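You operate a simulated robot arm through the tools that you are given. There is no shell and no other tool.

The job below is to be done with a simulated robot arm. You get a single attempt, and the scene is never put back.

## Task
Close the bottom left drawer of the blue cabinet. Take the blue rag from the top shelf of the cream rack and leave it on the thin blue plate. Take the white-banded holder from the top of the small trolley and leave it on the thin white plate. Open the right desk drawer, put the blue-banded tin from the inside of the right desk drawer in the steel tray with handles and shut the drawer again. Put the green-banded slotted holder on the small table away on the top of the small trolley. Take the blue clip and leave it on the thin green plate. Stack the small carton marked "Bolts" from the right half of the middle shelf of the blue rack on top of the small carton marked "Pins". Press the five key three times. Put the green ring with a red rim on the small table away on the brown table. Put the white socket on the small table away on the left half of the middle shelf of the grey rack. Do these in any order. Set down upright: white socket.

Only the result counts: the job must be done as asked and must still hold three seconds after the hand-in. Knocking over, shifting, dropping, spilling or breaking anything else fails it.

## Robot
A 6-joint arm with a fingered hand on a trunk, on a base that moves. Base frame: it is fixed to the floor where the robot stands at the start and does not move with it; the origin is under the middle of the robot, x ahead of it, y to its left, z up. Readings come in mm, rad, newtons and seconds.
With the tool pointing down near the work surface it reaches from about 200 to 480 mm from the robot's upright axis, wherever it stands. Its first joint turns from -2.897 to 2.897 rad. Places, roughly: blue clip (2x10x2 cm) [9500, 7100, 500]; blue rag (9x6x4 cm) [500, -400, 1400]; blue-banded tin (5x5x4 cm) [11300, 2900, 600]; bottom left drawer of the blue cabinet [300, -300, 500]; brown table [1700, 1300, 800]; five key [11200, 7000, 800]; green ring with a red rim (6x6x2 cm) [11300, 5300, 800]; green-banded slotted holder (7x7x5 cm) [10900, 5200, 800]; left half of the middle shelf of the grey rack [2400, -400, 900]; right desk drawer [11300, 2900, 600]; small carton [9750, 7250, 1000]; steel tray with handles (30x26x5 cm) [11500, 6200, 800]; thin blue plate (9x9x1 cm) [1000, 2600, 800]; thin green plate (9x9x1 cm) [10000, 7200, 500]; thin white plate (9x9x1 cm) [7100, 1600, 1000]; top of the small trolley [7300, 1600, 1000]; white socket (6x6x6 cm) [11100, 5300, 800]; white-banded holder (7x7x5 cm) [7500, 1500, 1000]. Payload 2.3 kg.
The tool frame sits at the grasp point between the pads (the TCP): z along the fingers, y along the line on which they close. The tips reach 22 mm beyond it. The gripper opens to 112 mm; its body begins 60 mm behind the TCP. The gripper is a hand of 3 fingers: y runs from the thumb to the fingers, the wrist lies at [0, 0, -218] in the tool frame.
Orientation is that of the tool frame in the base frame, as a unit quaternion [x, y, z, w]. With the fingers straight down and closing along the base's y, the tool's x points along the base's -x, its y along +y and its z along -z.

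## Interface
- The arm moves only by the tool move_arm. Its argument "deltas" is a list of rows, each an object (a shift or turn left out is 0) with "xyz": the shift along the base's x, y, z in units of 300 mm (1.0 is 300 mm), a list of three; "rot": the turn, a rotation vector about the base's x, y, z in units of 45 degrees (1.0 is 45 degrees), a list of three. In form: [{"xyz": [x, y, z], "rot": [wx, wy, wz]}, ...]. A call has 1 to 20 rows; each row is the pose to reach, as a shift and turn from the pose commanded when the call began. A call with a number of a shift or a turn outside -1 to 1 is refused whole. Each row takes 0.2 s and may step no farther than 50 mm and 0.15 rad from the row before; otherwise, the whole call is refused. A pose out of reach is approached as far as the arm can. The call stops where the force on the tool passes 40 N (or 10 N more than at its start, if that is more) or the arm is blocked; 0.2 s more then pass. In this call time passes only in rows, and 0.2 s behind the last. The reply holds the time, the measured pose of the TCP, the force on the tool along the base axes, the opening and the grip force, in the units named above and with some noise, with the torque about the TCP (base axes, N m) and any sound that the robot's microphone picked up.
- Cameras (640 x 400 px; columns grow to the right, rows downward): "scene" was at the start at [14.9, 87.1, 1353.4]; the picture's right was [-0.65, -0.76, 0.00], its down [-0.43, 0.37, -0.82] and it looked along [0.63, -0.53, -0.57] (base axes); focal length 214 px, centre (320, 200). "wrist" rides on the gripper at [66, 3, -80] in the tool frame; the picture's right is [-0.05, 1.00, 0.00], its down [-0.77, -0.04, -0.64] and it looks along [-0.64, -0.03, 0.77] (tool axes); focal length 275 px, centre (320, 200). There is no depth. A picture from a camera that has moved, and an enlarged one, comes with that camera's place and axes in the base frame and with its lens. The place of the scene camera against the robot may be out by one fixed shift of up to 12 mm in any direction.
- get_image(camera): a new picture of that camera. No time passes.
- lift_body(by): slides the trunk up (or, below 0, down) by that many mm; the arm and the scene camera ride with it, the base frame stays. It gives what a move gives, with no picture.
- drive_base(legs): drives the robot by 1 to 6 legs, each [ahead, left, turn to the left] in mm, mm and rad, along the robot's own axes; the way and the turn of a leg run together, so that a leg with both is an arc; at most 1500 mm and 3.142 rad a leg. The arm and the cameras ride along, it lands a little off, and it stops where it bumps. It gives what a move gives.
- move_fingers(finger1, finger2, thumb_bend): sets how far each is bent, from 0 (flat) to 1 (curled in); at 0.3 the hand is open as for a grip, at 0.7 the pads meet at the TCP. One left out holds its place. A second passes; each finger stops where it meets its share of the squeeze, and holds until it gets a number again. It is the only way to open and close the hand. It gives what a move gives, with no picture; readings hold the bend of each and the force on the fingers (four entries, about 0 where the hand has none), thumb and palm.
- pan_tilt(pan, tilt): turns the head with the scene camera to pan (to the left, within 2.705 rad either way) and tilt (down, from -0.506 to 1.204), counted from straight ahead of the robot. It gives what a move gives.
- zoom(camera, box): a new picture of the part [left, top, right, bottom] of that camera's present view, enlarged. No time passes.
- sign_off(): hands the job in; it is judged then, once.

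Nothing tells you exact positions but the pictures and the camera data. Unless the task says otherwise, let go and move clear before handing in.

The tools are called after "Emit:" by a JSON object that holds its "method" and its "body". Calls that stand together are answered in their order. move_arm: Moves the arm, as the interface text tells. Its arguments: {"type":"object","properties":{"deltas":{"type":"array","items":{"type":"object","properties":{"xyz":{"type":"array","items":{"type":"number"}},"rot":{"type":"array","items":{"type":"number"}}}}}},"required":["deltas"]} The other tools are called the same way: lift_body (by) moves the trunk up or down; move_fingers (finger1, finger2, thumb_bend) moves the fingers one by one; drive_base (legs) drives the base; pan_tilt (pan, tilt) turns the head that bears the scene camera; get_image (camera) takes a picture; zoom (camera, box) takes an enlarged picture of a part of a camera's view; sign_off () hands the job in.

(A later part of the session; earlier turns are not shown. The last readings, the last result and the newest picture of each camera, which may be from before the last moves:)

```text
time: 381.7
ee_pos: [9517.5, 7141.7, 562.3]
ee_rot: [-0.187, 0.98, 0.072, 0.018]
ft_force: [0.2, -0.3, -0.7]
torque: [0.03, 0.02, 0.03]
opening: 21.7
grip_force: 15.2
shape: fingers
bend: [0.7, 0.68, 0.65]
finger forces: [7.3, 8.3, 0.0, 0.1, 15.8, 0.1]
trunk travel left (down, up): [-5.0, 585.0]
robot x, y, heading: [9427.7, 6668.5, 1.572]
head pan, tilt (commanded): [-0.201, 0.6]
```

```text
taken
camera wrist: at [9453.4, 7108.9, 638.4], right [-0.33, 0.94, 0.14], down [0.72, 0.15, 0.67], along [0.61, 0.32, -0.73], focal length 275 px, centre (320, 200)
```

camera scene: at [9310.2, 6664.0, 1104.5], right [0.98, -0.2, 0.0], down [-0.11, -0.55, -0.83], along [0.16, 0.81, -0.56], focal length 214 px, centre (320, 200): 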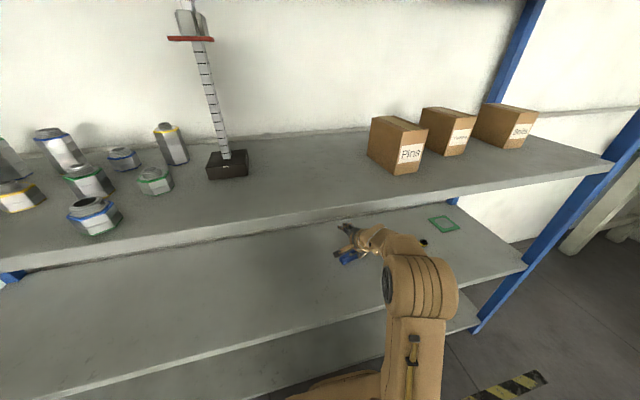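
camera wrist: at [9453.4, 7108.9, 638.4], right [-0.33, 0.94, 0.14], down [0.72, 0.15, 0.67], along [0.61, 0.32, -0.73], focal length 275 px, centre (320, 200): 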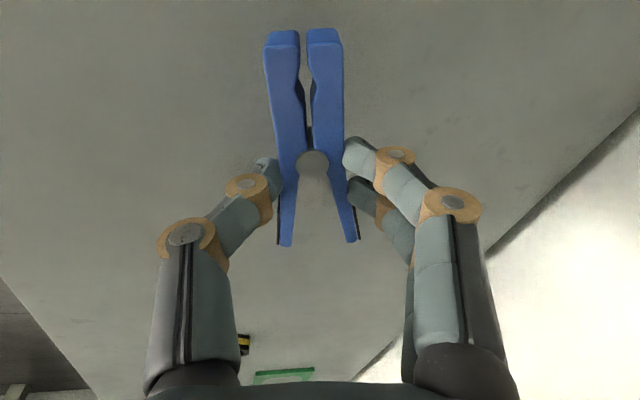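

The clip is held. I back out of the rack, move over in front of the green plate, and add tilt for reach.

Emit:
{"method": "drive_base", "body": {"legs": [[-240, 0, 0], [0, -437, 0]]}}

Emit:
{"method": "move_arm", "body": {"deltas": [{"xyz": [0, 0.07, 0.01], "rot": [0.12, 0, 0]}, {"xyz": [0, 0.14, 0.02], "rot": [0.24, 0, 0]}, {"xyz": [0, 0.2, 0.03], "rot": [0.36, 0, 0]}, {"xyz": [0, 0.26, 0.04], "rot": [0.49, 0, 0]}]}}

Emit:
{"method": "get_image", "body": {"camera": "wrist"}}

Emit:
{"method": "get_image", "body": {"camera": "scene"}}

```text
time: 385.8
ee_pos: [9953.7, 6904.9, 563.3]
ee_rot: [-0.191, 0.979, 0.072, 0.017]
ft_force: [0.7, 0.3, -0.8]
torque: [-0.04, 0.04, 0.02]
opening: 21.9
grip_force: 15.8
shape: fingers
bend: [0.7, 0.68, 0.65]
finger forces: [7.2, 8.4, 0.1, 0.0, 15.8, 0.1]
trunk travel left (down, up): [-5.0, 585.0]
robot x, y, heading: [9864.3, 6432.2, 1.576]
head pan, tilt (commanded): [-0.201, 0.6]
```

```text
time: 386.8
ee_pos: [9954.3, 6982.8, 575.6]
ee_rot: [-0.183, 0.947, 0.259, 0.054]
ft_force: [-0.5, -0.1, -0.5]
torque: [0.04, 0.03, 0.01]
opening: 22.0
grip_force: 15.3
shape: fingers
bend: [0.7, 0.68, 0.65]
finger forces: [7.1, 8.3, 0.0, 0.0, 16.0, 0.0]
trunk travel left (down, up): [-5.0, 585.0]
robot x, y, heading: [9866.7, 6431.4, 1.578]
head pan, tilt (commanded): [-0.201, 0.6]
```

```text
taken
camera wrist: at [9890.3, 6922.7, 632.6], right [-0.33, 0.81, 0.48], down [0.72, -0.11, 0.68], along [0.61, 0.57, -0.55], focal length 275 px, centre (320, 200)
```

wrist: 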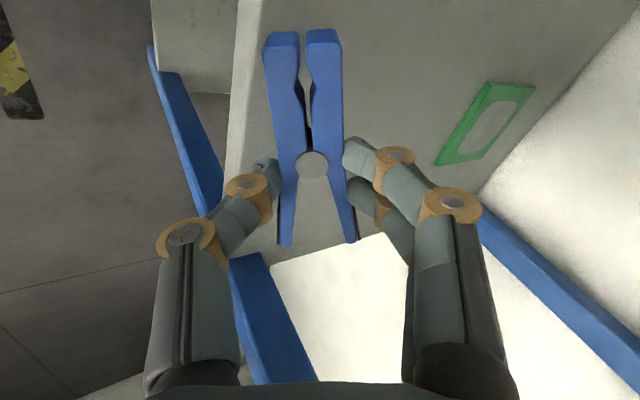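

```text
taken
camera scene: at [9750.3, 6462.5, 1104.5], right [0.98, -0.19, 0.0], down [-0.11, -0.55, -0.83], along [0.16, 0.81, -0.56], focal length 214 px, centre (320, 200)
```

scene: 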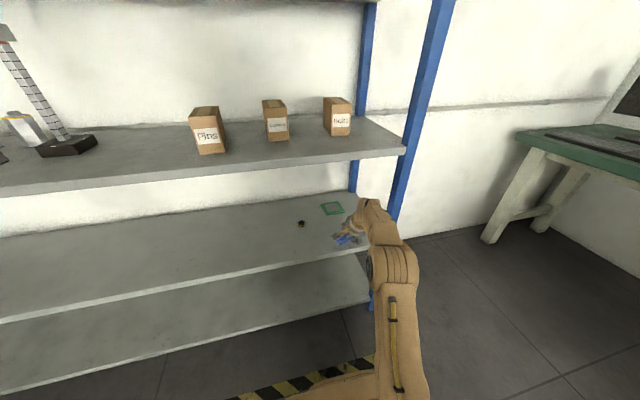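

Emit:
{"method": "drive_base", "body": {"legs": [[255, 0, 0]]}}

Emit:
{"method": "get_image", "body": {"camera": "wrist"}}

Emit:
{"method": "zoom", "body": {"camera": "scene", "box": [280, 140, 460, 280]}}

```text
time: 388.6
ee_pos: [9952.7, 7237.9, 574.8]
ee_rot: [-0.183, 0.947, 0.257, 0.054]
ft_force: [-0.5, 0.4, 0.4]
torque: [0.04, 0.02, 0.0]
opening: 21.6
grip_force: 15.0
shape: fingers
bend: [0.7, 0.68, 0.65]
finger forces: [7.0, 8.3, 0.0, 0.1, 15.9, 0.0]
trunk travel left (down, up): [-5.0, 585.0]
robot x, y, heading: [9864.0, 6686.7, 1.573]
head pan, tilt (commanded): [-0.201, 0.6]
```

```text
taken
camera wrist: at [9889.6, 7177.9, 632.7], right [-0.33, 0.81, 0.48], down [0.72, -0.11, 0.68], along [0.61, 0.57, -0.55], focal length 275 px, centre (320, 200)
```

wrist: 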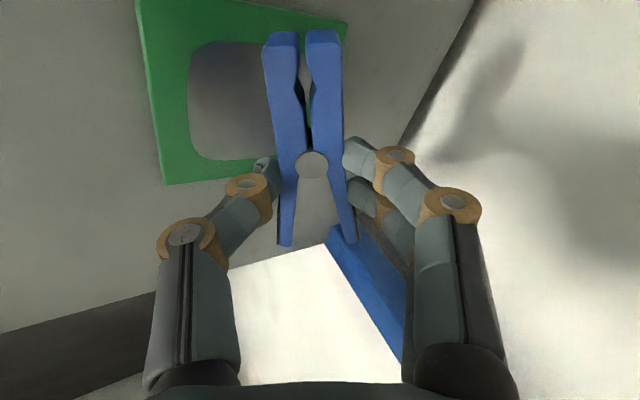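

```text
2.86 times, centred on (370, 210) of scene
camera zoom: at [9748.7, 6718.1, 1104.5], right [0.98, -0.19, 0.0], down [-0.11, -0.55, -0.83], along [0.16, 0.81, -0.56], focal length 613 px, centre (177, 171)
```

zoom: 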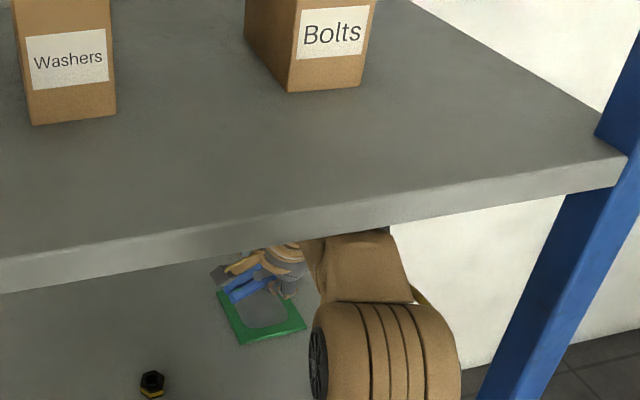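

The clip is directly over the plate centre (9955, 7238). I lower it carefully.

Emit:
{"method": "move_arm", "body": {"deltas": [{"xyz": [0.003, 0, -0.04]}, {"xyz": [0.003, 0, -0.07]}]}}

Emit:
{"method": "get_image", "body": {"camera": "wrist"}}

```text
time: 389.2
ee_pos: [9953.0, 7236.4, 553.6]
ee_rot: [-0.182, 0.947, 0.257, 0.055]
ft_force: [-0.2, -0.5, 0.0]
torque: [0.0, 0.0, 0.01]
opening: 21.7
grip_force: 15.7
shape: fingers
bend: [0.7, 0.68, 0.65]
finger forces: [7.1, 8.2, 0.0, 0.1, 15.7, 0.1]
trunk travel left (down, up): [-5.0, 585.0]
robot x, y, heading: [9865.2, 6691.1, 1.574]
head pan, tilt (commanded): [-0.201, 0.6]
```

```text
taken
camera wrist: at [9889.5, 7177.2, 611.9], right [-0.33, 0.81, 0.48], down [0.72, -0.11, 0.68], along [0.61, 0.57, -0.55], focal length 275 px, centre (320, 200)
```

wrist: 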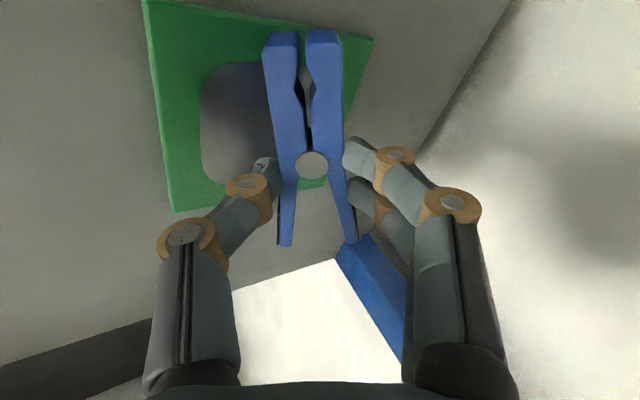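

Emit:
{"method": "move_arm", "body": {"deltas": [{"xyz": [0, 0, -0.015]}, {"xyz": [0, 0, -0.03]}]}}

Emit:
{"method": "get_image", "body": {"camera": "wrist"}}

```text
time: 389.8
ee_pos: [9953.1, 7237.9, 545.0]
ee_rot: [-0.183, 0.947, 0.258, 0.054]
ft_force: [0.3, 1.2, -0.3]
torque: [0.06, 0.04, 0.01]
opening: 21.8
grip_force: 15.2
shape: fingers
bend: [0.7, 0.68, 0.65]
finger forces: [7.6, 8.1, 0.0, 0.0, 15.3, 0.0]
trunk travel left (down, up): [-5.0, 585.0]
robot x, y, heading: [9864.7, 6691.1, 1.579]
head pan, tilt (commanded): [-0.201, 0.6]
```

```text
taken
camera wrist: at [9889.6, 7177.7, 602.7], right [-0.33, 0.81, 0.48], down [0.72, -0.11, 0.68], along [0.61, 0.57, -0.55], focal length 275 px, centre (320, 200)
```

wrist: 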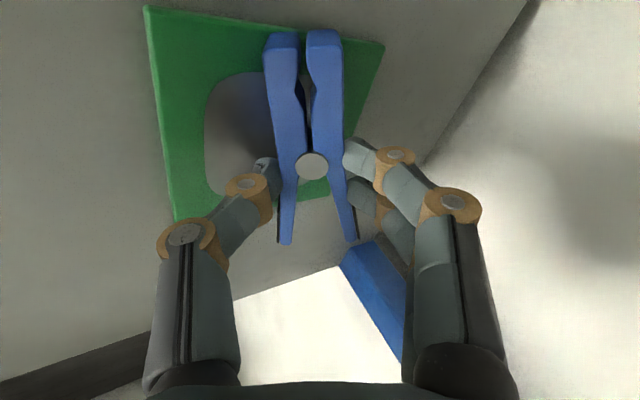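

Emit:
{"method": "move_arm", "body": {"deltas": [{"xyz": [0, 0, -0.012]}, {"xyz": [0, 0, -0.022]}]}}

Emit:
{"method": "zoom", "body": {"camera": "wrist", "box": [130, 0, 430, 260]}}

```text
time: 390.4
ee_pos: [9954.8, 7237.5, 539.2]
ee_rot: [-0.183, 0.947, 0.26, 0.055]
ft_force: [0.5, -2.3, 9.7]
torque: [-0.15, 0.05, 0.0]
opening: 21.6
grip_force: 19.5
shape: fingers
bend: [0.71, 0.68, 0.66]
finger forces: [9.1, 8.8, 0.0, 0.0, 21.4, 0.1]
trunk travel left (down, up): [-5.0, 585.0]
robot x, y, heading: [9864.0, 6685.7, 1.574]
head pan, tilt (commanded): [-0.201, 0.6]
```

```text
1.54 times, centred on (280, 130) of wrist
camera zoom: at [9890.2, 7178.0, 597.7], right [-0.33, 0.81, 0.48], down [0.72, -0.11, 0.68], along [0.61, 0.57, -0.55], focal length 424 px, centre (382, 308)
```

zoom: 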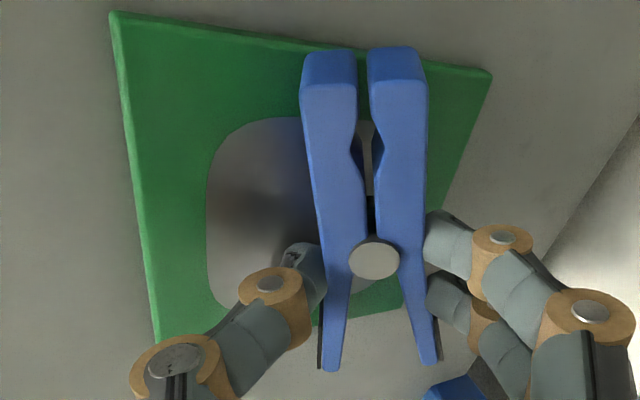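

The clip sits about 12 mm too far back on the plate due to the tilt. I lift slightly, shift, and set it down again.

Emit:
{"method": "move_arm", "body": {"deltas": [{"xyz": [0, 0, 0.03]}, {"xyz": [0.01, -0.037, 0.03]}, {"xyz": [0.01, -0.037, 0.002]}]}}

Emit:
{"method": "zoom", "body": {"camera": "wrist", "box": [130, 0, 430, 260]}}

```text
time: 391.2
ee_pos: [9957.4, 7226.9, 539.5]
ee_rot: [-0.182, 0.947, 0.259, 0.054]
ft_force: [0.5, 1.9, 7.0]
torque: [-0.04, 0.04, -0.04]
opening: 21.8
grip_force: 17.8
shape: fingers
bend: [0.71, 0.68, 0.66]
finger forces: [9.0, 8.9, 0.1, 0.1, 18.0, 0.1]
trunk travel left (down, up): [-5.0, 585.0]
robot x, y, heading: [9870.3, 6685.8, 1.577]
head pan, tilt (commanded): [-0.201, 0.6]
```

```text
1.54 times, centred on (280, 130) of wrist
camera zoom: at [9893.6, 7166.8, 597.8], right [-0.33, 0.81, 0.48], down [0.72, -0.11, 0.68], along [0.61, 0.57, -0.55], focal length 424 px, centre (382, 308)
```

zoom: 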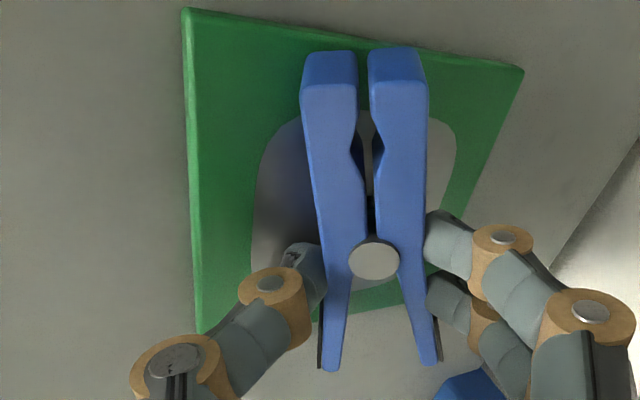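

Now it is centred. I release and open gently.

Emit:
{"method": "move_fingers", "body": {"finger1": 0.6, "finger2": 0.6, "thumb_bend": 0.6}}

Emit:
{"method": "move_fingers", "body": {"finger1": 0.48, "finger2": 0.48, "thumb_bend": 0.5}}

Emit:
{"method": "get_image", "body": {"camera": "wrist"}}

```text
time: 392.2
ee_pos: [9956.8, 7225.7, 539.7]
ee_rot: [-0.182, 0.947, 0.258, 0.054]
ft_force: [0.2, -3.5, 7.8]
torque: [-0.18, -0.03, -0.03]
opening: 25.5
grip_force: 5.7
shape: fingers
bend: [0.6, 0.59, 0.61]
finger forces: [0.2, 1.1, 0.0, 0.0, 10.2, 0.0]
trunk travel left (down, up): [-5.0, 585.0]
robot x, y, heading: [9868.1, 6690.5, 1.575]
head pan, tilt (commanded): [-0.201, 0.6]
```

```text
time: 393.2
ee_pos: [9957.7, 7226.2, 540.3]
ee_rot: [-0.183, 0.947, 0.259, 0.055]
ft_force: [1.0, -0.7, 16.5]
torque: [-0.09, -0.11, 0.0]
opening: 43.0
grip_force: 8.1
shape: fingers
bend: [0.48, 0.48, 0.57]
finger forces: [0.1, 0.0, 0.0, 0.0, 16.7, 0.1]
trunk travel left (down, up): [-5.0, 585.0]
robot x, y, heading: [9866.4, 6686.2, 1.58]
head pan, tilt (commanded): [-0.201, 0.6]
```

```text
taken
camera wrist: at [9893.3, 7166.2, 598.1], right [-0.33, 0.81, 0.48], down [0.72, -0.11, 0.68], along [0.61, 0.57, -0.55], focal length 275 px, centre (320, 200)
```

wrist: 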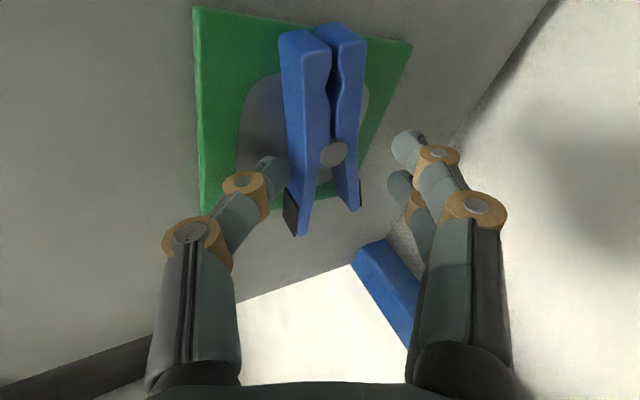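

The thumb tip is pressing on the plate, so I rise first and then open fully.

Emit:
{"method": "move_arm", "body": {"deltas": [{"xyz": [0, 0, 0.03]}, {"xyz": [0, 0, 0.06]}]}}

Emit:
{"method": "move_fingers", "body": {"finger1": 0.42, "finger2": 0.42, "thumb_bend": 0.42}}

Emit:
{"method": "get_image", "body": {"camera": "wrist"}}

```text
time: 393.8
ee_pos: [9957.1, 7226.0, 556.3]
ee_rot: [-0.182, 0.947, 0.257, 0.053]
ft_force: [0.1, 0.1, -0.2]
torque: [-0.02, 0.01, 0.01]
opening: 56.9
grip_force: 0.0
shape: fingers
bend: [0.48, 0.48, 0.5]
finger forces: [0.0, 0.0, 0.0, 0.1, 0.0, 0.1]
trunk travel left (down, up): [-5.0, 585.0]
robot x, y, heading: [9863.7, 6688.1, 1.578]
head pan, tilt (commanded): [-0.201, 0.6]
```

```text
time: 394.8
ee_pos: [9956.9, 7226.7, 556.3]
ee_rot: [-0.182, 0.948, 0.258, 0.053]
ft_force: [0.1, -0.6, 0.6]
torque: [-0.01, 0.02, 0.0]
opening: 77.3
grip_force: 0.1
shape: fingers
bend: [0.42, 0.42, 0.42]
finger forces: [0.0, 0.0, 0.0, 0.0, 0.0, 0.1]
trunk travel left (down, up): [-5.0, 585.0]
robot x, y, heading: [9861.4, 6688.4, 1.577]
head pan, tilt (commanded): [-0.201, 0.6]
```

```text
taken
camera wrist: at [9893.1, 7166.7, 614.5], right [-0.33, 0.81, 0.48], down [0.72, -0.11, 0.68], along [0.61, 0.57, -0.55], focal length 275 px, centre (320, 200)
```

wrist: 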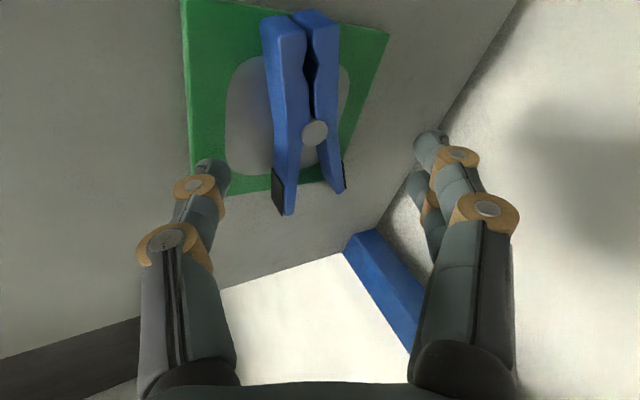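

The clip lies on the green plate. I rise a bit more and back the base out of the rack, then verify.

Emit:
{"method": "move_arm", "body": {"deltas": [{"xyz": [0, 0, 0.04]}, {"xyz": [0, 0, 0.08]}]}}

Emit:
{"method": "drive_base", "body": {"legs": [[-330, 0, 0]]}}

Emit:
{"method": "zoom", "body": {"camera": "scene", "box": [240, 80, 420, 240]}}

```text
time: 395.4
ee_pos: [9956.4, 7226.5, 581.5]
ee_rot: [-0.182, 0.947, 0.257, 0.054]
ft_force: [-0.2, -0.6, 0.4]
torque: [0.02, 0.02, 0.0]
opening: 77.6
grip_force: 0.0
shape: fingers
bend: [0.42, 0.42, 0.42]
finger forces: [0.1, 0.1, 0.0, 0.1, 0.0, 0.1]
trunk travel left (down, up): [-5.0, 585.0]
robot x, y, heading: [9863.5, 6685.2, 1.58]
head pan, tilt (commanded): [-0.201, 0.6]
```

```text
time: 397.6
ee_pos: [9957.6, 6896.6, 580.9]
ee_rot: [-0.185, 0.947, 0.256, 0.054]
ft_force: [0.1, -0.1, -0.3]
torque: [0.01, 0.01, 0.01]
opening: 77.3
grip_force: 0.0
shape: fingers
bend: [0.42, 0.42, 0.42]
finger forces: [0.0, 0.0, 0.1, 0.0, 0.0, 0.0]
trunk travel left (down, up): [-5.0, 585.0]
robot x, y, heading: [9866.2, 6358.5, 1.581]
head pan, tilt (commanded): [-0.201, 0.6]
```

```text
2.50 times, centred on (330, 160) of scene
camera zoom: at [9751.2, 6387.2, 1104.5], right [0.98, -0.19, 0.0], down [-0.11, -0.55, -0.83], along [0.16, 0.81, -0.56], focal length 536 px, centre (295, 300)
```

zoom: 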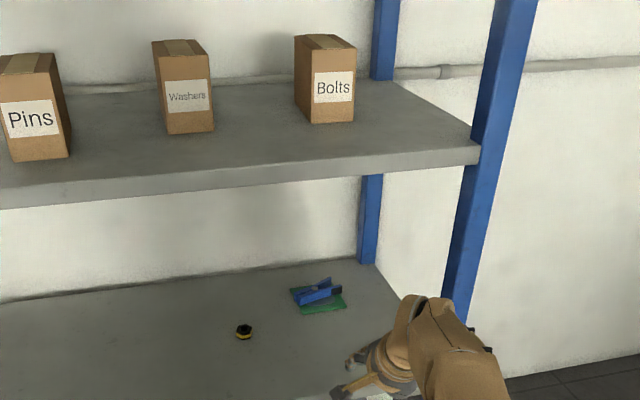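

The clip rests on the green plate. Next, the cartons: "Bolts" front is near x 9923–9985, y≈7155 on the z≈880 shelf. I restore natural wrist roll and raise the trunk.

Emit:
{"method": "move_arm", "body": {"deltas": [{"xyz": [0, -0.06, -0.02], "rot": [-0.17, 0, 0]}, {"xyz": [0, -0.12, -0.04], "rot": [-0.34, 0, 0]}, {"xyz": [0, -0.2, -0.07], "rot": [-0.51, 0, 0]}, {"xyz": [0, -0.27, -0.1], "rot": [-0.667, 0, 0]}]}}

Emit:
{"method": "move_arm", "body": {"deltas": [{"xyz": [-0.03, 0, -0.03], "rot": [0, 0, 0.15]}, {"xyz": [-0.06, 0, -0.06], "rot": [0, 0, 0.3]}, {"xyz": [-0.09, 0, -0.09], "rot": [0, 0, 0.45]}, {"xyz": [-0.12, 0, -0.12], "rot": [0, 0, 0.6]}, {"xyz": [-0.15, 0, -0.15], "rot": [0, 0, 0.756]}]}}

Emit:
{"method": "move_arm", "body": {"deltas": [{"xyz": [-0.03, 0, -0.03], "rot": [0, 0, 0.15]}, {"xyz": [-0.06, 0, -0.06], "rot": [0, 0, 0.3]}, {"xyz": [-0.09, 0, -0.09], "rot": [0, 0, 0.45]}, {"xyz": [-0.12, 0, -0.12], "rot": [0, 0, 0.6]}, {"xyz": [-0.15, 0, -0.15], "rot": [0, 0, 0.756]}]}}

Emit:
{"method": "lift_body", "body": {"by": 360}}

Emit:
{"method": "get_image", "body": {"camera": "scene"}}

Emit:
{"method": "get_image", "body": {"camera": "wrist"}}

```text
time: 398.6
ee_pos: [9957.7, 6813.8, 550.3]
ee_rot: [-0.192, 0.981, 0.002, 0.003]
ft_force: [-0.4, 1.1, 0.1]
torque: [0.0, -0.01, -0.03]
opening: 77.9
grip_force: 0.1
shape: fingers
bend: [0.42, 0.42, 0.42]
finger forces: [0.0, 0.1, 0.1, 0.0, 0.1, 0.1]
trunk travel left (down, up): [-5.0, 585.0]
robot x, y, heading: [9865.7, 6358.1, 1.583]
head pan, tilt (commanded): [-0.201, 0.6]
```

```text
time: 399.8
ee_pos: [9911.8, 6814.6, 505.5]
ee_rot: [-0.473, 0.881, 0.004, 0.002]
ft_force: [-0.5, 0.8, -0.4]
torque: [0.01, 0.01, 0.02]
opening: 77.8
grip_force: 0.0
shape: fingers
bend: [0.42, 0.42, 0.42]
finger forces: [0.0, 0.0, 0.0, 0.1, 0.1, 0.0]
trunk travel left (down, up): [-5.0, 585.0]
robot x, y, heading: [9862.0, 6356.8, 1.588]
head pan, tilt (commanded): [-0.201, 0.6]
```

```text
time: 401.0
ee_pos: [9868.2, 6813.8, 459.6]
ee_rot: [0.709, -0.705, -0.005, -0.002]
ft_force: [-0.1, 0.1, 0.0]
torque: [-0.05, 0.01, 0.02]
opening: 77.6
grip_force: 0.1
shape: fingers
bend: [0.42, 0.42, 0.42]
finger forces: [0.0, 0.0, 0.0, 0.0, 0.1, 0.0]
trunk travel left (down, up): [-5.0, 585.0]
robot x, y, heading: [9867.2, 6356.6, 1.583]
head pan, tilt (commanded): [-0.201, 0.6]
```

```text
time: 404.5
ee_pos: [9867.5, 6815.4, 820.2]
ee_rot: [0.708, -0.706, -0.005, -0.001]
ft_force: [-0.5, 1.0, -0.4]
torque: [-0.02, -0.02, 0.01]
opening: 77.6
grip_force: 0.0
shape: fingers
bend: [0.42, 0.42, 0.42]
finger forces: [0.0, 0.1, 0.0, 0.1, 0.0, 0.1]
trunk travel left (down, up): [-365.0, 225.0]
robot x, y, heading: [9868.1, 6356.9, 1.582]
head pan, tilt (commanded): [-0.201, 0.6]
```

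```text
taken
camera scene: at [9751.1, 6387.1, 1464.5], right [0.98, -0.19, 0.0], down [-0.11, -0.55, -0.83], along [0.16, 0.81, -0.56], focal length 214 px, centre (320, 200)
```

scene: 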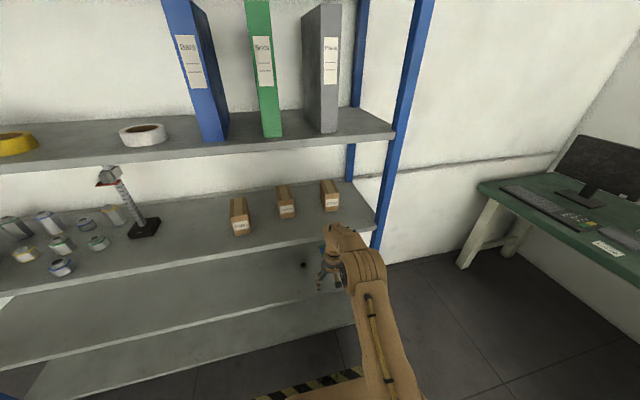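

```text
taken
camera wrist: at [9864.4, 6747.6, 900.3], right [-1.0, 0.04, 0.01], down [0.04, 0.77, 0.64], along [0.02, 0.64, -0.77], focal length 275 px, centre (320, 200)
```

wrist: 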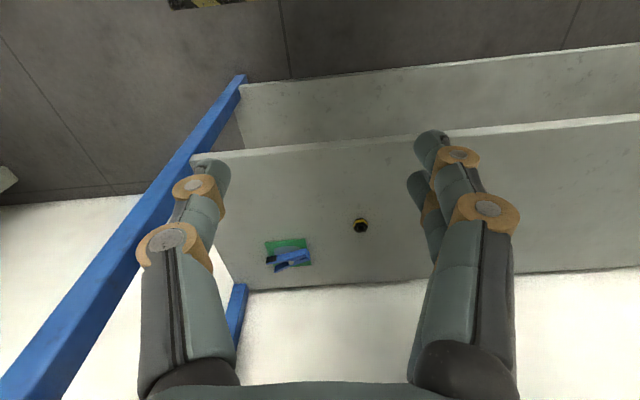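

Emit:
{"method": "zoom", "body": {"camera": "scene", "box": [210, 160, 390, 270]}}

```text
3.56 times, centred on (300, 215) of scene
camera zoom: at [9751.1, 6387.1, 1464.5], right [0.98, -0.19, 0.0], down [-0.11, -0.55, -0.83], along [0.16, 0.81, -0.56], focal length 763 px, centre (391, 147)
```

zoom: 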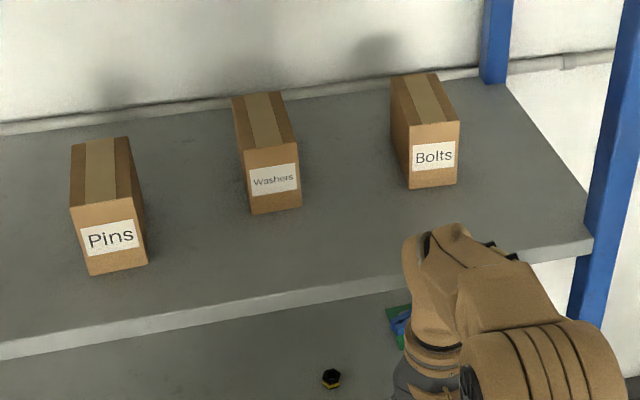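

Measured: "Bolts" box ≈58×119×93 mm centred (9940, 7174), nearly square to the rack; "Pins" centred (9568, 7092) with ≈8° yaw; shelf z≈892. I tilt the hand 60° for a frontal grip.

Emit:
{"method": "lift_body", "body": {"by": 20}}

Emit:
{"method": "move_arm", "body": {"deltas": [{"xyz": [0, 0.02, 0.05], "rot": [0.17, 0, 0]}, {"xyz": [0, 0.05, 0.1], "rot": [0.34, 0, 0]}, {"xyz": [0, 0.08, 0.15], "rot": [0.51, 0, 0]}, {"xyz": [0, 0.11, 0.2], "rot": [0.68, 0, 0]}, {"xyz": [0, 0.15, 0.25], "rot": [0.85, 0, 0]}, {"xyz": [0, 0.18, 0.3], "rot": [1, 0, 0]}]}}

Emit:
{"method": "move_arm", "body": {"deltas": [{"xyz": [0, 0.02, 0.05], "rot": [0.17, 0, 0]}, {"xyz": [0, 0.04, 0.1], "rot": [0.333, 0, 0]}, {"xyz": [0, 0.04, 0.15], "rot": [0.333, 0, 0]}]}}

Emit:
{"method": "move_fingers", "body": {"finger1": 0.33, "finger2": 0.33, "thumb_bend": 0.33}}

Emit:
{"method": "get_image", "body": {"camera": "wrist"}}

Emit:
{"method": "get_image", "body": {"camera": "scene"}}

```text
time: 405.2
ee_pos: [9866.4, 6814.8, 841.1]
ee_rot: [0.708, -0.706, -0.004, -0.001]
ft_force: [1.1, -1.0, 0.5]
torque: [-0.01, -0.01, 0.0]
opening: 77.6
grip_force: 0.0
shape: fingers
bend: [0.42, 0.42, 0.42]
finger forces: [0.0, 0.0, 0.0, 0.0, 0.0, 0.1]
trunk travel left (down, up): [-385.0, 205.0]
robot x, y, heading: [9866.1, 6359.6, 1.584]
head pan, tilt (commanded): [-0.201, 0.6]
```

```text
time: 406.6
ee_pos: [9871.3, 6866.3, 923.4]
ee_rot: [0.657, -0.657, -0.258, -0.265]
ft_force: [-0.8, 0.4, -0.6]
torque: [0.0, 0.02, 0.0]
opening: 77.8
grip_force: 0.1
shape: fingers
bend: [0.42, 0.42, 0.42]
finger forces: [0.1, 0.1, 0.0, 0.0, 0.1, 0.0]
out of reach, approached as far as the arm can: row 6
trunk travel left (down, up): [-385.0, 205.0]
robot x, y, heading: [9864.8, 6360.3, 1.579]
head pan, tilt (commanded): [-0.201, 0.6]
```

```text
time: 407.4
ee_pos: [9871.2, 6875.9, 970.8]
ee_rot: [0.613, -0.609, -0.357, -0.355]
ft_force: [0.1, 0.4, 0.7]
torque: [0.0, -0.03, -0.04]
opening: 77.5
grip_force: 0.1
shape: fingers
bend: [0.42, 0.42, 0.42]
finger forces: [0.0, 0.0, 0.0, 0.0, 0.0, 0.0]
trunk travel left (down, up): [-385.0, 205.0]
robot x, y, heading: [9864.3, 6358.2, 1.582]
head pan, tilt (commanded): [-0.201, 0.6]
```

```text
time: 408.4
ee_pos: [9870.3, 6877.0, 971.1]
ee_rot: [0.613, -0.608, -0.358, -0.355]
ft_force: [0.7, -0.2, -0.4]
torque: [0.01, -0.01, 0.03]
opening: 102.9
grip_force: 0.0
shape: fingers
bend: [0.33, 0.33, 0.33]
finger forces: [0.1, 0.1, 0.1, 0.1, 0.1, 0.0]
trunk travel left (down, up): [-385.0, 205.0]
robot x, y, heading: [9868.0, 6356.7, 1.578]
head pan, tilt (commanded): [-0.201, 0.6]
```

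```text
taken
camera wrist: at [9867.4, 6773.6, 952.6], right [-1.0, 0.02, 0.04], down [0.04, -0.17, 0.98], along [0.02, 0.98, 0.17], focal length 275 px, centre (320, 200)
```

wrist: 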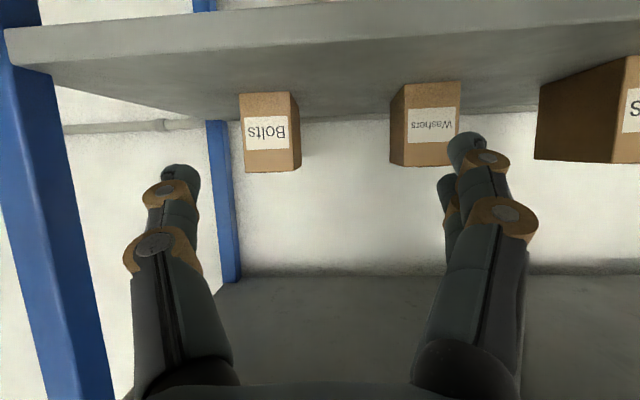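

```text
taken
camera scene: at [9751.1, 6387.1, 1484.5], right [0.98, -0.19, 0.0], down [-0.11, -0.55, -0.83], along [0.16, 0.81, -0.56], focal length 214 px, centre (320, 200)
```

scene: 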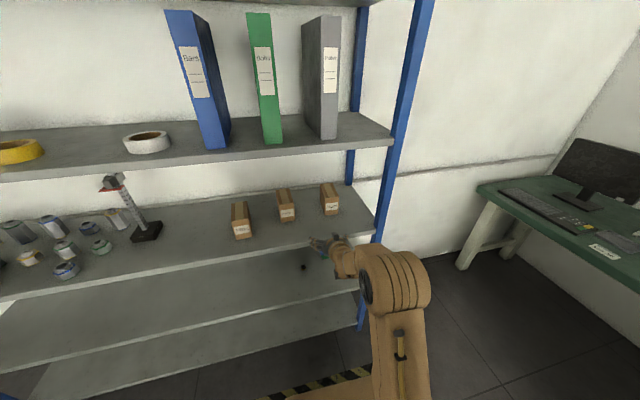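

The wrist view refines "Bolts" to x≈9935, z 882–973. I align laterally and move in toward it.

Emit:
{"method": "drive_base", "body": {"legs": [[0, -65, -0.01], [190, 0, 0]]}}

Emit:
{"method": "get_image", "body": {"camera": "wrist"}}

```text
time: 410.5
ee_pos: [9938.2, 7066.1, 969.9]
ee_rot: [-0.61, 0.611, 0.356, 0.356]
ft_force: [-0.2, -0.2, 0.1]
torque: [-0.01, 0.02, 0.0]
opening: 103.3
grip_force: 0.1
shape: fingers
bend: [0.33, 0.33, 0.33]
finger forces: [0.1, 0.0, 0.0, 0.0, 0.1, 0.1]
trunk travel left (down, up): [-385.0, 205.0]
robot x, y, heading: [9933.1, 6550.2, 1.571]
head pan, tilt (commanded): [-0.201, 0.6]
```

```text
taken
camera wrist: at [9934.8, 6963.3, 952.3], right [-1.0, 0.02, 0.04], down [0.04, -0.17, 0.98], along [0.03, 0.98, 0.17], focal length 275 px, centre (320, 200)
```

wrist: 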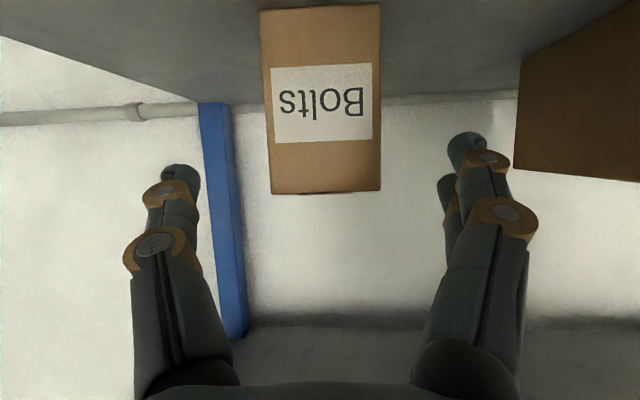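

Emit:
{"method": "move_arm", "body": {"deltas": [{"xyz": [0, 0, -0.08]}, {"xyz": [0, 0.08, -0.083]}, {"xyz": [0, 0.16, -0.083]}, {"xyz": [0, 0.25, -0.083]}]}}

Emit:
{"method": "get_image", "body": {"camera": "wrist"}}

Emit:
{"method": "zoom", "body": {"camera": "scene", "box": [240, 130, 400, 250]}}

```text
time: 411.5
ee_pos: [9939.2, 7141.3, 946.2]
ee_rot: [-0.611, 0.611, 0.356, 0.356]
ft_force: [-0.1, 0.1, 0.8]
torque: [-0.01, 0.02, -0.03]
opening: 102.9
grip_force: 0.1
shape: fingers
bend: [0.33, 0.33, 0.33]
finger forces: [0.0, 0.0, 0.0, 0.0, 0.1, 0.0]
trunk travel left (down, up): [-385.0, 205.0]
robot x, y, heading: [9932.1, 6544.9, 1.573]
head pan, tilt (commanded): [-0.201, 0.6]
```

```text
taken
camera wrist: at [9935.2, 7038.5, 927.8], right [-1.0, 0.02, 0.04], down [0.04, -0.17, 0.98], along [0.03, 0.98, 0.17], focal length 275 px, centre (320, 200)
```

wrist: 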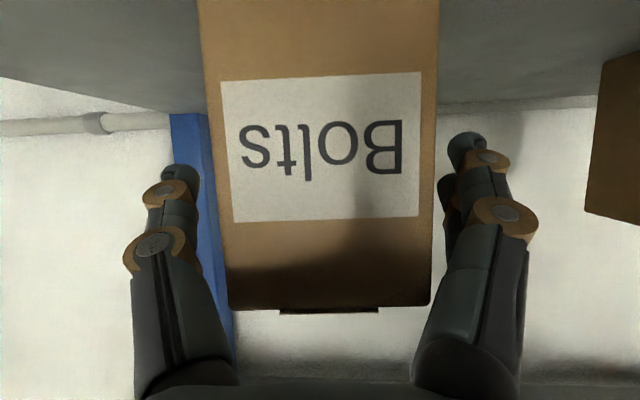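

```text
3.33 times, centred on (320, 190) of scene
camera zoom: at [9815.4, 6577.7, 1484.5], right [0.98, -0.2, 0.0], down [-0.11, -0.55, -0.82], along [0.16, 0.81, -0.57], focal length 715 px, centre (320, 233)
```

zoom: 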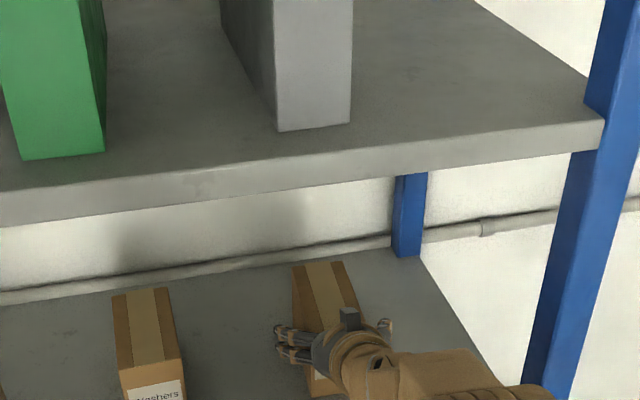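

The carton sits centred between thumb and fingers. I close on it.

Emit:
{"method": "move_fingers", "body": {"finger1": 0.5, "finger2": 0.5, "thumb_bend": 0.5}}

Emit:
{"method": "move_fingers", "body": {"finger1": 0.62, "finger2": 0.62, "thumb_bend": 0.62}}

Emit:
{"method": "get_image", "body": {"camera": "wrist"}}

```text
time: 412.5
ee_pos: [9938.8, 7140.4, 945.8]
ee_rot: [0.611, -0.611, -0.356, -0.356]
ft_force: [-0.9, -0.3, 0.0]
torque: [-0.01, -0.02, 0.02]
opening: 59.9
grip_force: 2.4
shape: fingers
bend: [0.48, 0.48, 0.49]
finger forces: [1.0, 2.9, 0.0, 0.0, 2.0, 0.1]
trunk travel left (down, up): [-385.0, 205.0]
robot x, y, heading: [9930.4, 6547.5, 1.572]
head pan, tilt (commanded): [-0.201, 0.6]
```

```text
time: 413.5
ee_pos: [9939.4, 7142.0, 946.2]
ee_rot: [-0.61, 0.611, 0.357, 0.357]
ft_force: [-0.6, 0.3, 0.4]
torque: [0.02, 0.04, 0.07]
opening: 57.0
grip_force: 15.5
shape: fingers
bend: [0.5, 0.51, 0.55]
finger forces: [7.2, 9.4, 0.1, 0.0, 15.1, 0.0]
trunk travel left (down, up): [-385.0, 205.0]
robot x, y, heading: [9931.5, 6545.4, 1.573]
head pan, tilt (commanded): [-0.201, 0.6]
```

```text
taken
camera wrist: at [9935.2, 7038.0, 928.0], right [-1.0, 0.02, 0.04], down [0.04, -0.17, 0.98], along [0.03, 0.98, 0.17], focal length 275 px, centre (320, 200)
```

wrist: 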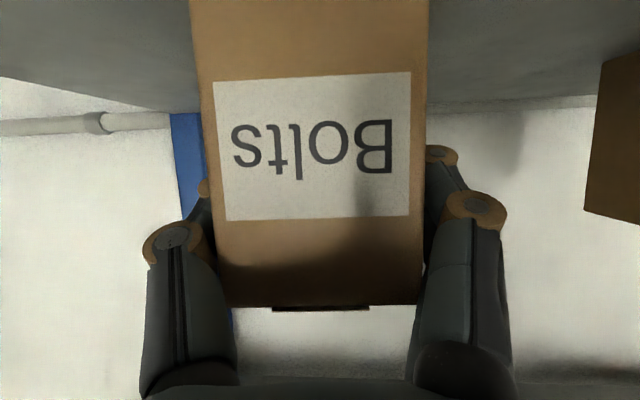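

Emit:
{"method": "move_fingers", "body": {"finger1": 0.7, "finger2": 0.7, "thumb_bend": 0.7}}

Emit:
{"method": "lift_body", "body": {"by": 25}}

Emit:
{"method": "get_image", "body": {"camera": "wrist"}}

```text
time: 414.5
ee_pos: [9940.1, 7141.1, 946.4]
ee_rot: [-0.61, 0.611, 0.356, 0.357]
ft_force: [0.6, -0.3, 0.1]
torque: [0.04, -0.05, -0.02]
opening: 56.4
grip_force: 22.4
shape: fingers
bend: [0.49, 0.51, 0.58]
finger forces: [8.7, 13.6, 0.0, 0.0, 22.9, 0.0]
trunk travel left (down, up): [-385.0, 205.0]
robot x, y, heading: [9928.9, 6547.9, 1.576]
head pan, tilt (commanded): [-0.201, 0.6]
```

```text
time: 415.2
ee_pos: [9938.6, 7141.1, 969.7]
ee_rot: [-0.61, 0.612, 0.355, 0.356]
ft_force: [-0.7, 0.0, -4.7]
torque: [-0.14, 0.05, 0.03]
opening: 56.5
grip_force: 22.2
shape: fingers
bend: [0.49, 0.51, 0.58]
finger forces: [9.3, 12.9, 0.0, 0.0, 22.5, 0.0]
trunk travel left (down, up): [-410.0, 180.0]
robot x, y, heading: [9924.9, 6548.3, 1.573]
head pan, tilt (commanded): [-0.201, 0.6]
```

```text
taken
camera wrist: at [9935.2, 7038.6, 952.6], right [-1.0, 0.02, 0.04], down [0.04, -0.17, 0.98], along [0.03, 0.98, 0.17], focal length 275 px, centre (320, 200)
```

wrist: 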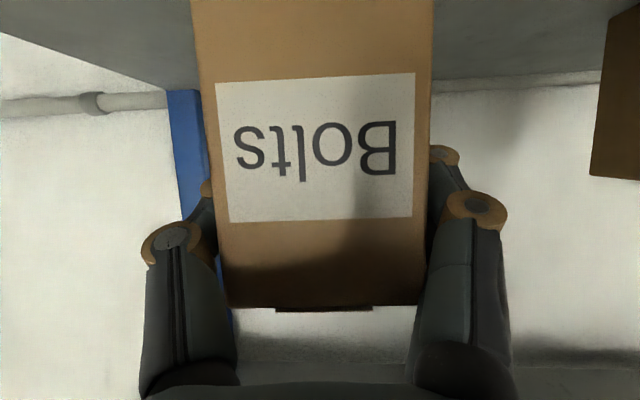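

The carton is lifted (about 0.5 kg). I back out, raise it, and move across in front of "Pins".

Emit:
{"method": "drive_base", "body": {"legs": [[-290, 0, 0]]}}

Emit:
{"method": "lift_body", "body": {"by": 115}}

Emit:
{"method": "drive_base", "body": {"legs": [[0, 370, 0]]}}

Emit:
{"method": "move_arm", "body": {"deltas": [{"rot": [0, 0, 0.1]}, {"rot": [0, 0, 0.19]}]}}

Emit:
{"method": "get_image", "body": {"camera": "scene"}}

Emit:
{"method": "get_image", "body": {"camera": "wrist"}}

```text
time: 417.2
ee_pos: [9941.5, 6855.0, 970.1]
ee_rot: [-0.609, 0.612, 0.355, 0.357]
ft_force: [0.9, -0.5, -4.1]
torque: [-0.16, -0.03, -0.02]
opening: 56.3
grip_force: 22.0
shape: fingers
bend: [0.49, 0.51, 0.58]
finger forces: [9.4, 12.9, 0.0, 0.0, 22.5, 0.0]
trunk travel left (down, up): [-410.0, 180.0]
robot x, y, heading: [9932.8, 6263.9, 1.571]
head pan, tilt (commanded): [-0.201, 0.6]
```

```text
time: 418.7
ee_pos: [9941.6, 6855.8, 1085.7]
ee_rot: [-0.61, 0.612, 0.355, 0.356]
ft_force: [-0.4, -0.2, -3.7]
torque: [-0.14, 0.0, 0.0]
opening: 56.2
grip_force: 22.1
shape: fingers
bend: [0.49, 0.51, 0.58]
finger forces: [9.3, 12.9, 0.0, 0.0, 22.5, 0.0]
trunk travel left (down, up): [-525.0, 65.0]
robot x, y, heading: [9928.6, 6266.1, 1.575]
head pan, tilt (commanded): [-0.201, 0.6]
```

```text
time: 421.0
ee_pos: [9567.8, 6855.3, 1084.5]
ee_rot: [0.612, -0.609, -0.357, -0.356]
ft_force: [0.2, 0.2, -4.0]
torque: [-0.12, -0.01, 0.0]
opening: 56.6
grip_force: 22.7
shape: fingers
bend: [0.49, 0.51, 0.58]
finger forces: [9.2, 12.9, 0.0, 0.0, 22.5, 0.1]
trunk travel left (down, up): [-525.0, 65.0]
robot x, y, heading: [9563.3, 6260.7, 1.576]
head pan, tilt (commanded): [-0.201, 0.6]
```

```text
time: 421.6
ee_pos: [9570.3, 6856.1, 1085.2]
ee_rot: [0.657, -0.562, -0.383, -0.327]
ft_force: [0.2, 0.1, -5.0]
torque: [-0.17, -0.03, 0.0]
opening: 56.2
grip_force: 22.0
shape: fingers
bend: [0.49, 0.51, 0.58]
finger forces: [9.3, 12.7, 0.0, 0.1, 22.3, 0.1]
trunk travel left (down, up): [-525.0, 65.0]
robot x, y, heading: [9561.7, 6260.4, 1.577]
head pan, tilt (commanded): [-0.201, 0.6]
```

```text
taken
camera scene: at [9446.6, 6291.4, 1624.5], right [0.98, -0.19, 0.0], down [-0.11, -0.55, -0.82], along [0.16, 0.81, -0.57], focal length 214 px, centre (320, 200)
```

scene: 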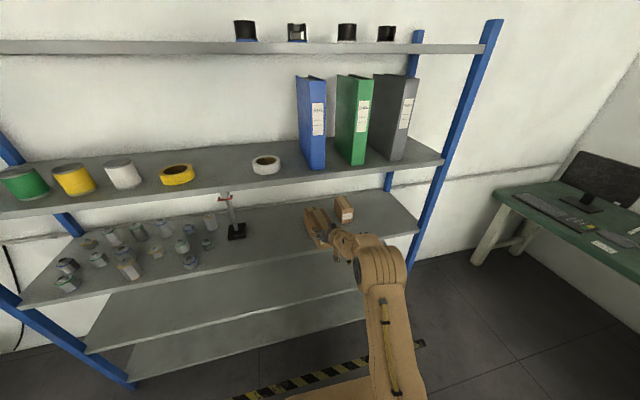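

```text
taken
camera wrist: at [9580.2, 6752.9, 1067.5], right [-0.99, -0.13, 0.04], down [0.06, -0.16, 0.98], along [-0.12, 0.98, 0.17], focal length 275 px, centre (320, 200)
```

wrist: 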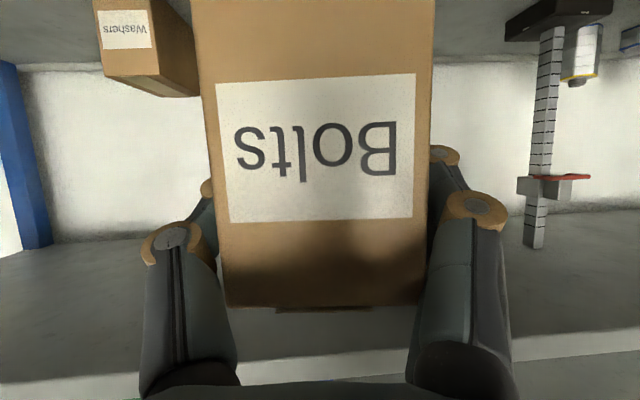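

Emit:
{"method": "zoom", "body": {"camera": "scene", "box": [260, 180, 400, 280]}}

Emit:
{"method": "pan_tilt", "body": {"pan": 0.3, "tilt": 0.6}}

Emit:
{"method": "get_image", "body": {"camera": "scene"}}

```text
4.00 times, centred on (330, 230) of scene
camera zoom: at [9446.6, 6291.4, 1624.5], right [0.98, -0.19, 0.0], down [-0.11, -0.55, -0.82], along [0.16, 0.81, -0.57], focal length 858 px, centre (280, 80)
```

zoom: 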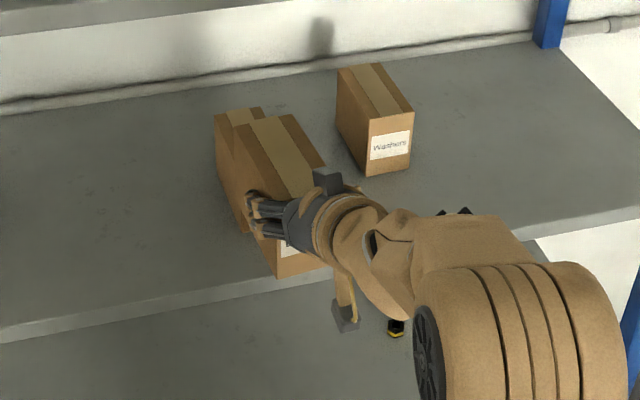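

```text
time: 422.6
ee_pos: [9569.5, 6855.4, 1085.5]
ee_rot: [0.654, -0.565, -0.381, -0.329]
ft_force: [0.3, 0.3, -3.9]
torque: [-0.14, -0.03, 0.03]
opening: 56.3
grip_force: 22.0
shape: fingers
bend: [0.49, 0.51, 0.58]
finger forces: [9.3, 12.7, 0.0, 0.0, 22.3, 0.0]
trunk travel left (down, up): [-525.0, 65.0]
robot x, y, heading: [9561.8, 6262.1, 1.569]
head pan, tilt (commanded): [0.3, 0.6]
```

```text
taken
camera scene: at [9402.9, 6289.0, 1624.5], right [0.95, 0.3, 0.0], down [0.17, -0.54, -0.82], along [-0.25, 0.79, -0.57], focal length 214 px, centre (320, 200)
```

scene: 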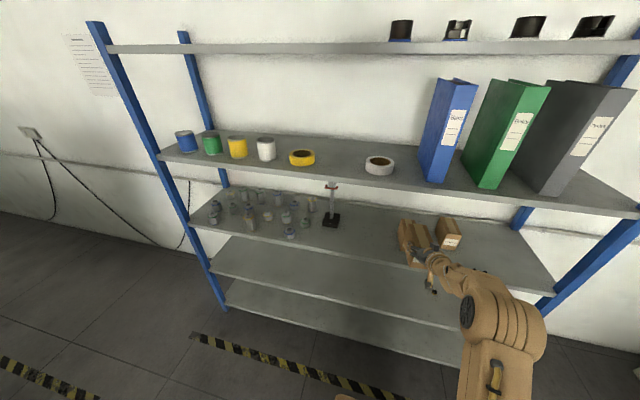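

Emit:
{"method": "drive_base", "body": {"legs": [[150, 0, 0]]}}

Emit:
{"method": "zoom", "body": {"camera": "scene", "box": [360, 180, 520, 300]}}

Emit:
{"method": "get_image", "body": {"camera": "wrist"}}

```text
time: 423.9
ee_pos: [9566.6, 7006.7, 1083.9]
ee_rot: [0.656, -0.562, -0.382, -0.327]
ft_force: [-0.1, 0.3, -5.1]
torque: [-0.15, -0.02, 0.01]
opening: 56.3
grip_force: 22.2
shape: fingers
bend: [0.49, 0.51, 0.58]
finger forces: [9.3, 12.7, 0.1, 0.0, 22.2, 0.0]
trunk travel left (down, up): [-525.0, 65.0]
robot x, y, heading: [9561.3, 6411.5, 1.576]
head pan, tilt (commanded): [0.3, 0.6]
```

```text
3.33 times, centred on (440, 240) of scene
camera zoom: at [9401.7, 6440.1, 1624.5], right [0.95, 0.3, 0.0], down [0.17, -0.54, -0.82], along [-0.25, 0.79, -0.57], focal length 715 px, centre (-80, 67)
```

zoom: 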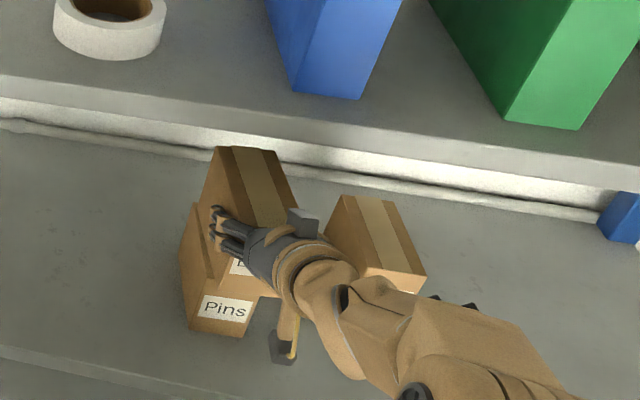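

```text
taken
camera wrist: at [9578.1, 6904.0, 1067.1], right [-0.99, -0.13, 0.04], down [0.06, -0.16, 0.98], along [-0.12, 0.98, 0.17], focal length 275 px, centre (320, 200)
```

wrist: 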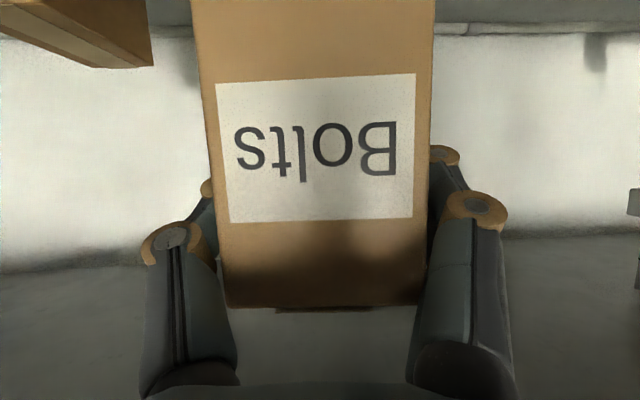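

Emit:
{"method": "drive_base", "body": {"legs": [[54, 0, 0]]}}

Emit:
{"method": "pan_tilt", "body": {"pan": 0.0, "tilt": 0.75}}

Emit:
{"method": "get_image", "body": {"camera": "scene"}}

Emit:
{"method": "zoom", "body": {"camera": "scene", "box": [300, 140, 460, 260]}}

```text
time: 424.9
ee_pos: [9566.7, 7061.9, 1084.9]
ee_rot: [0.656, -0.563, -0.381, -0.328]
ft_force: [0.1, -0.4, -4.8]
torque: [-0.12, 0.0, -0.01]
opening: 56.4
grip_force: 22.5
shape: fingers
bend: [0.49, 0.51, 0.58]
finger forces: [9.3, 12.7, 0.1, 0.0, 22.3, 0.1]
trunk travel left (down, up): [-525.0, 65.0]
robot x, y, heading: [9556.8, 6469.3, 1.58]
head pan, tilt (commanded): [0.3, 0.6]
```

```text
time: 425.7
ee_pos: [9566.4, 7060.3, 1085.6]
ee_rot: [0.656, -0.563, -0.382, -0.328]
ft_force: [0.0, 0.0, -3.7]
torque: [-0.18, -0.08, 0.0]
opening: 56.0
grip_force: 22.0
shape: fingers
bend: [0.49, 0.51, 0.58]
finger forces: [9.2, 12.7, 0.0, 0.0, 22.3, 0.0]
trunk travel left (down, up): [-525.0, 65.0]
robot x, y, heading: [9560.3, 6467.3, 1.581]
head pan, tilt (commanded): [0.0, 0.75]
```

```text
taken
camera scene: at [9427.4, 6491.9, 1611.7], right [1.0, 0.01, 0.0], down [0.01, -0.68, -0.73], along [-0.01, 0.73, -0.68], focal length 214 px, centre (320, 200)
```

scene: 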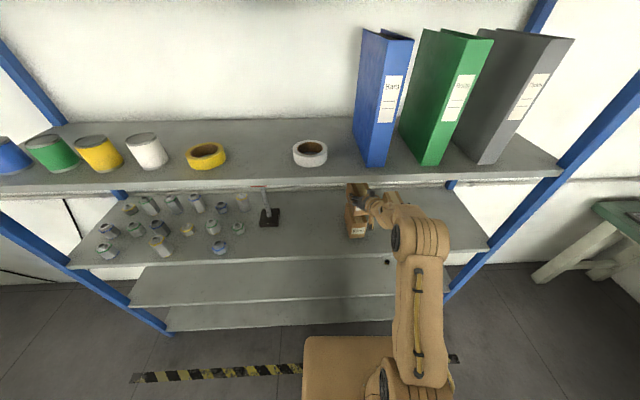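

```text
3.33 times, centred on (380, 200) of scene
camera zoom: at [9427.4, 6491.9, 1611.7], right [1.0, 0.01, 0.0], down [0.01, -0.68, -0.73], along [-0.01, 0.73, -0.68], focal length 715 px, centre (120, 200)
```

zoom: 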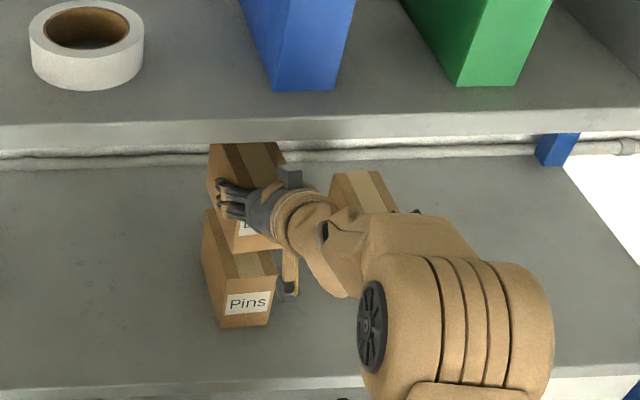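

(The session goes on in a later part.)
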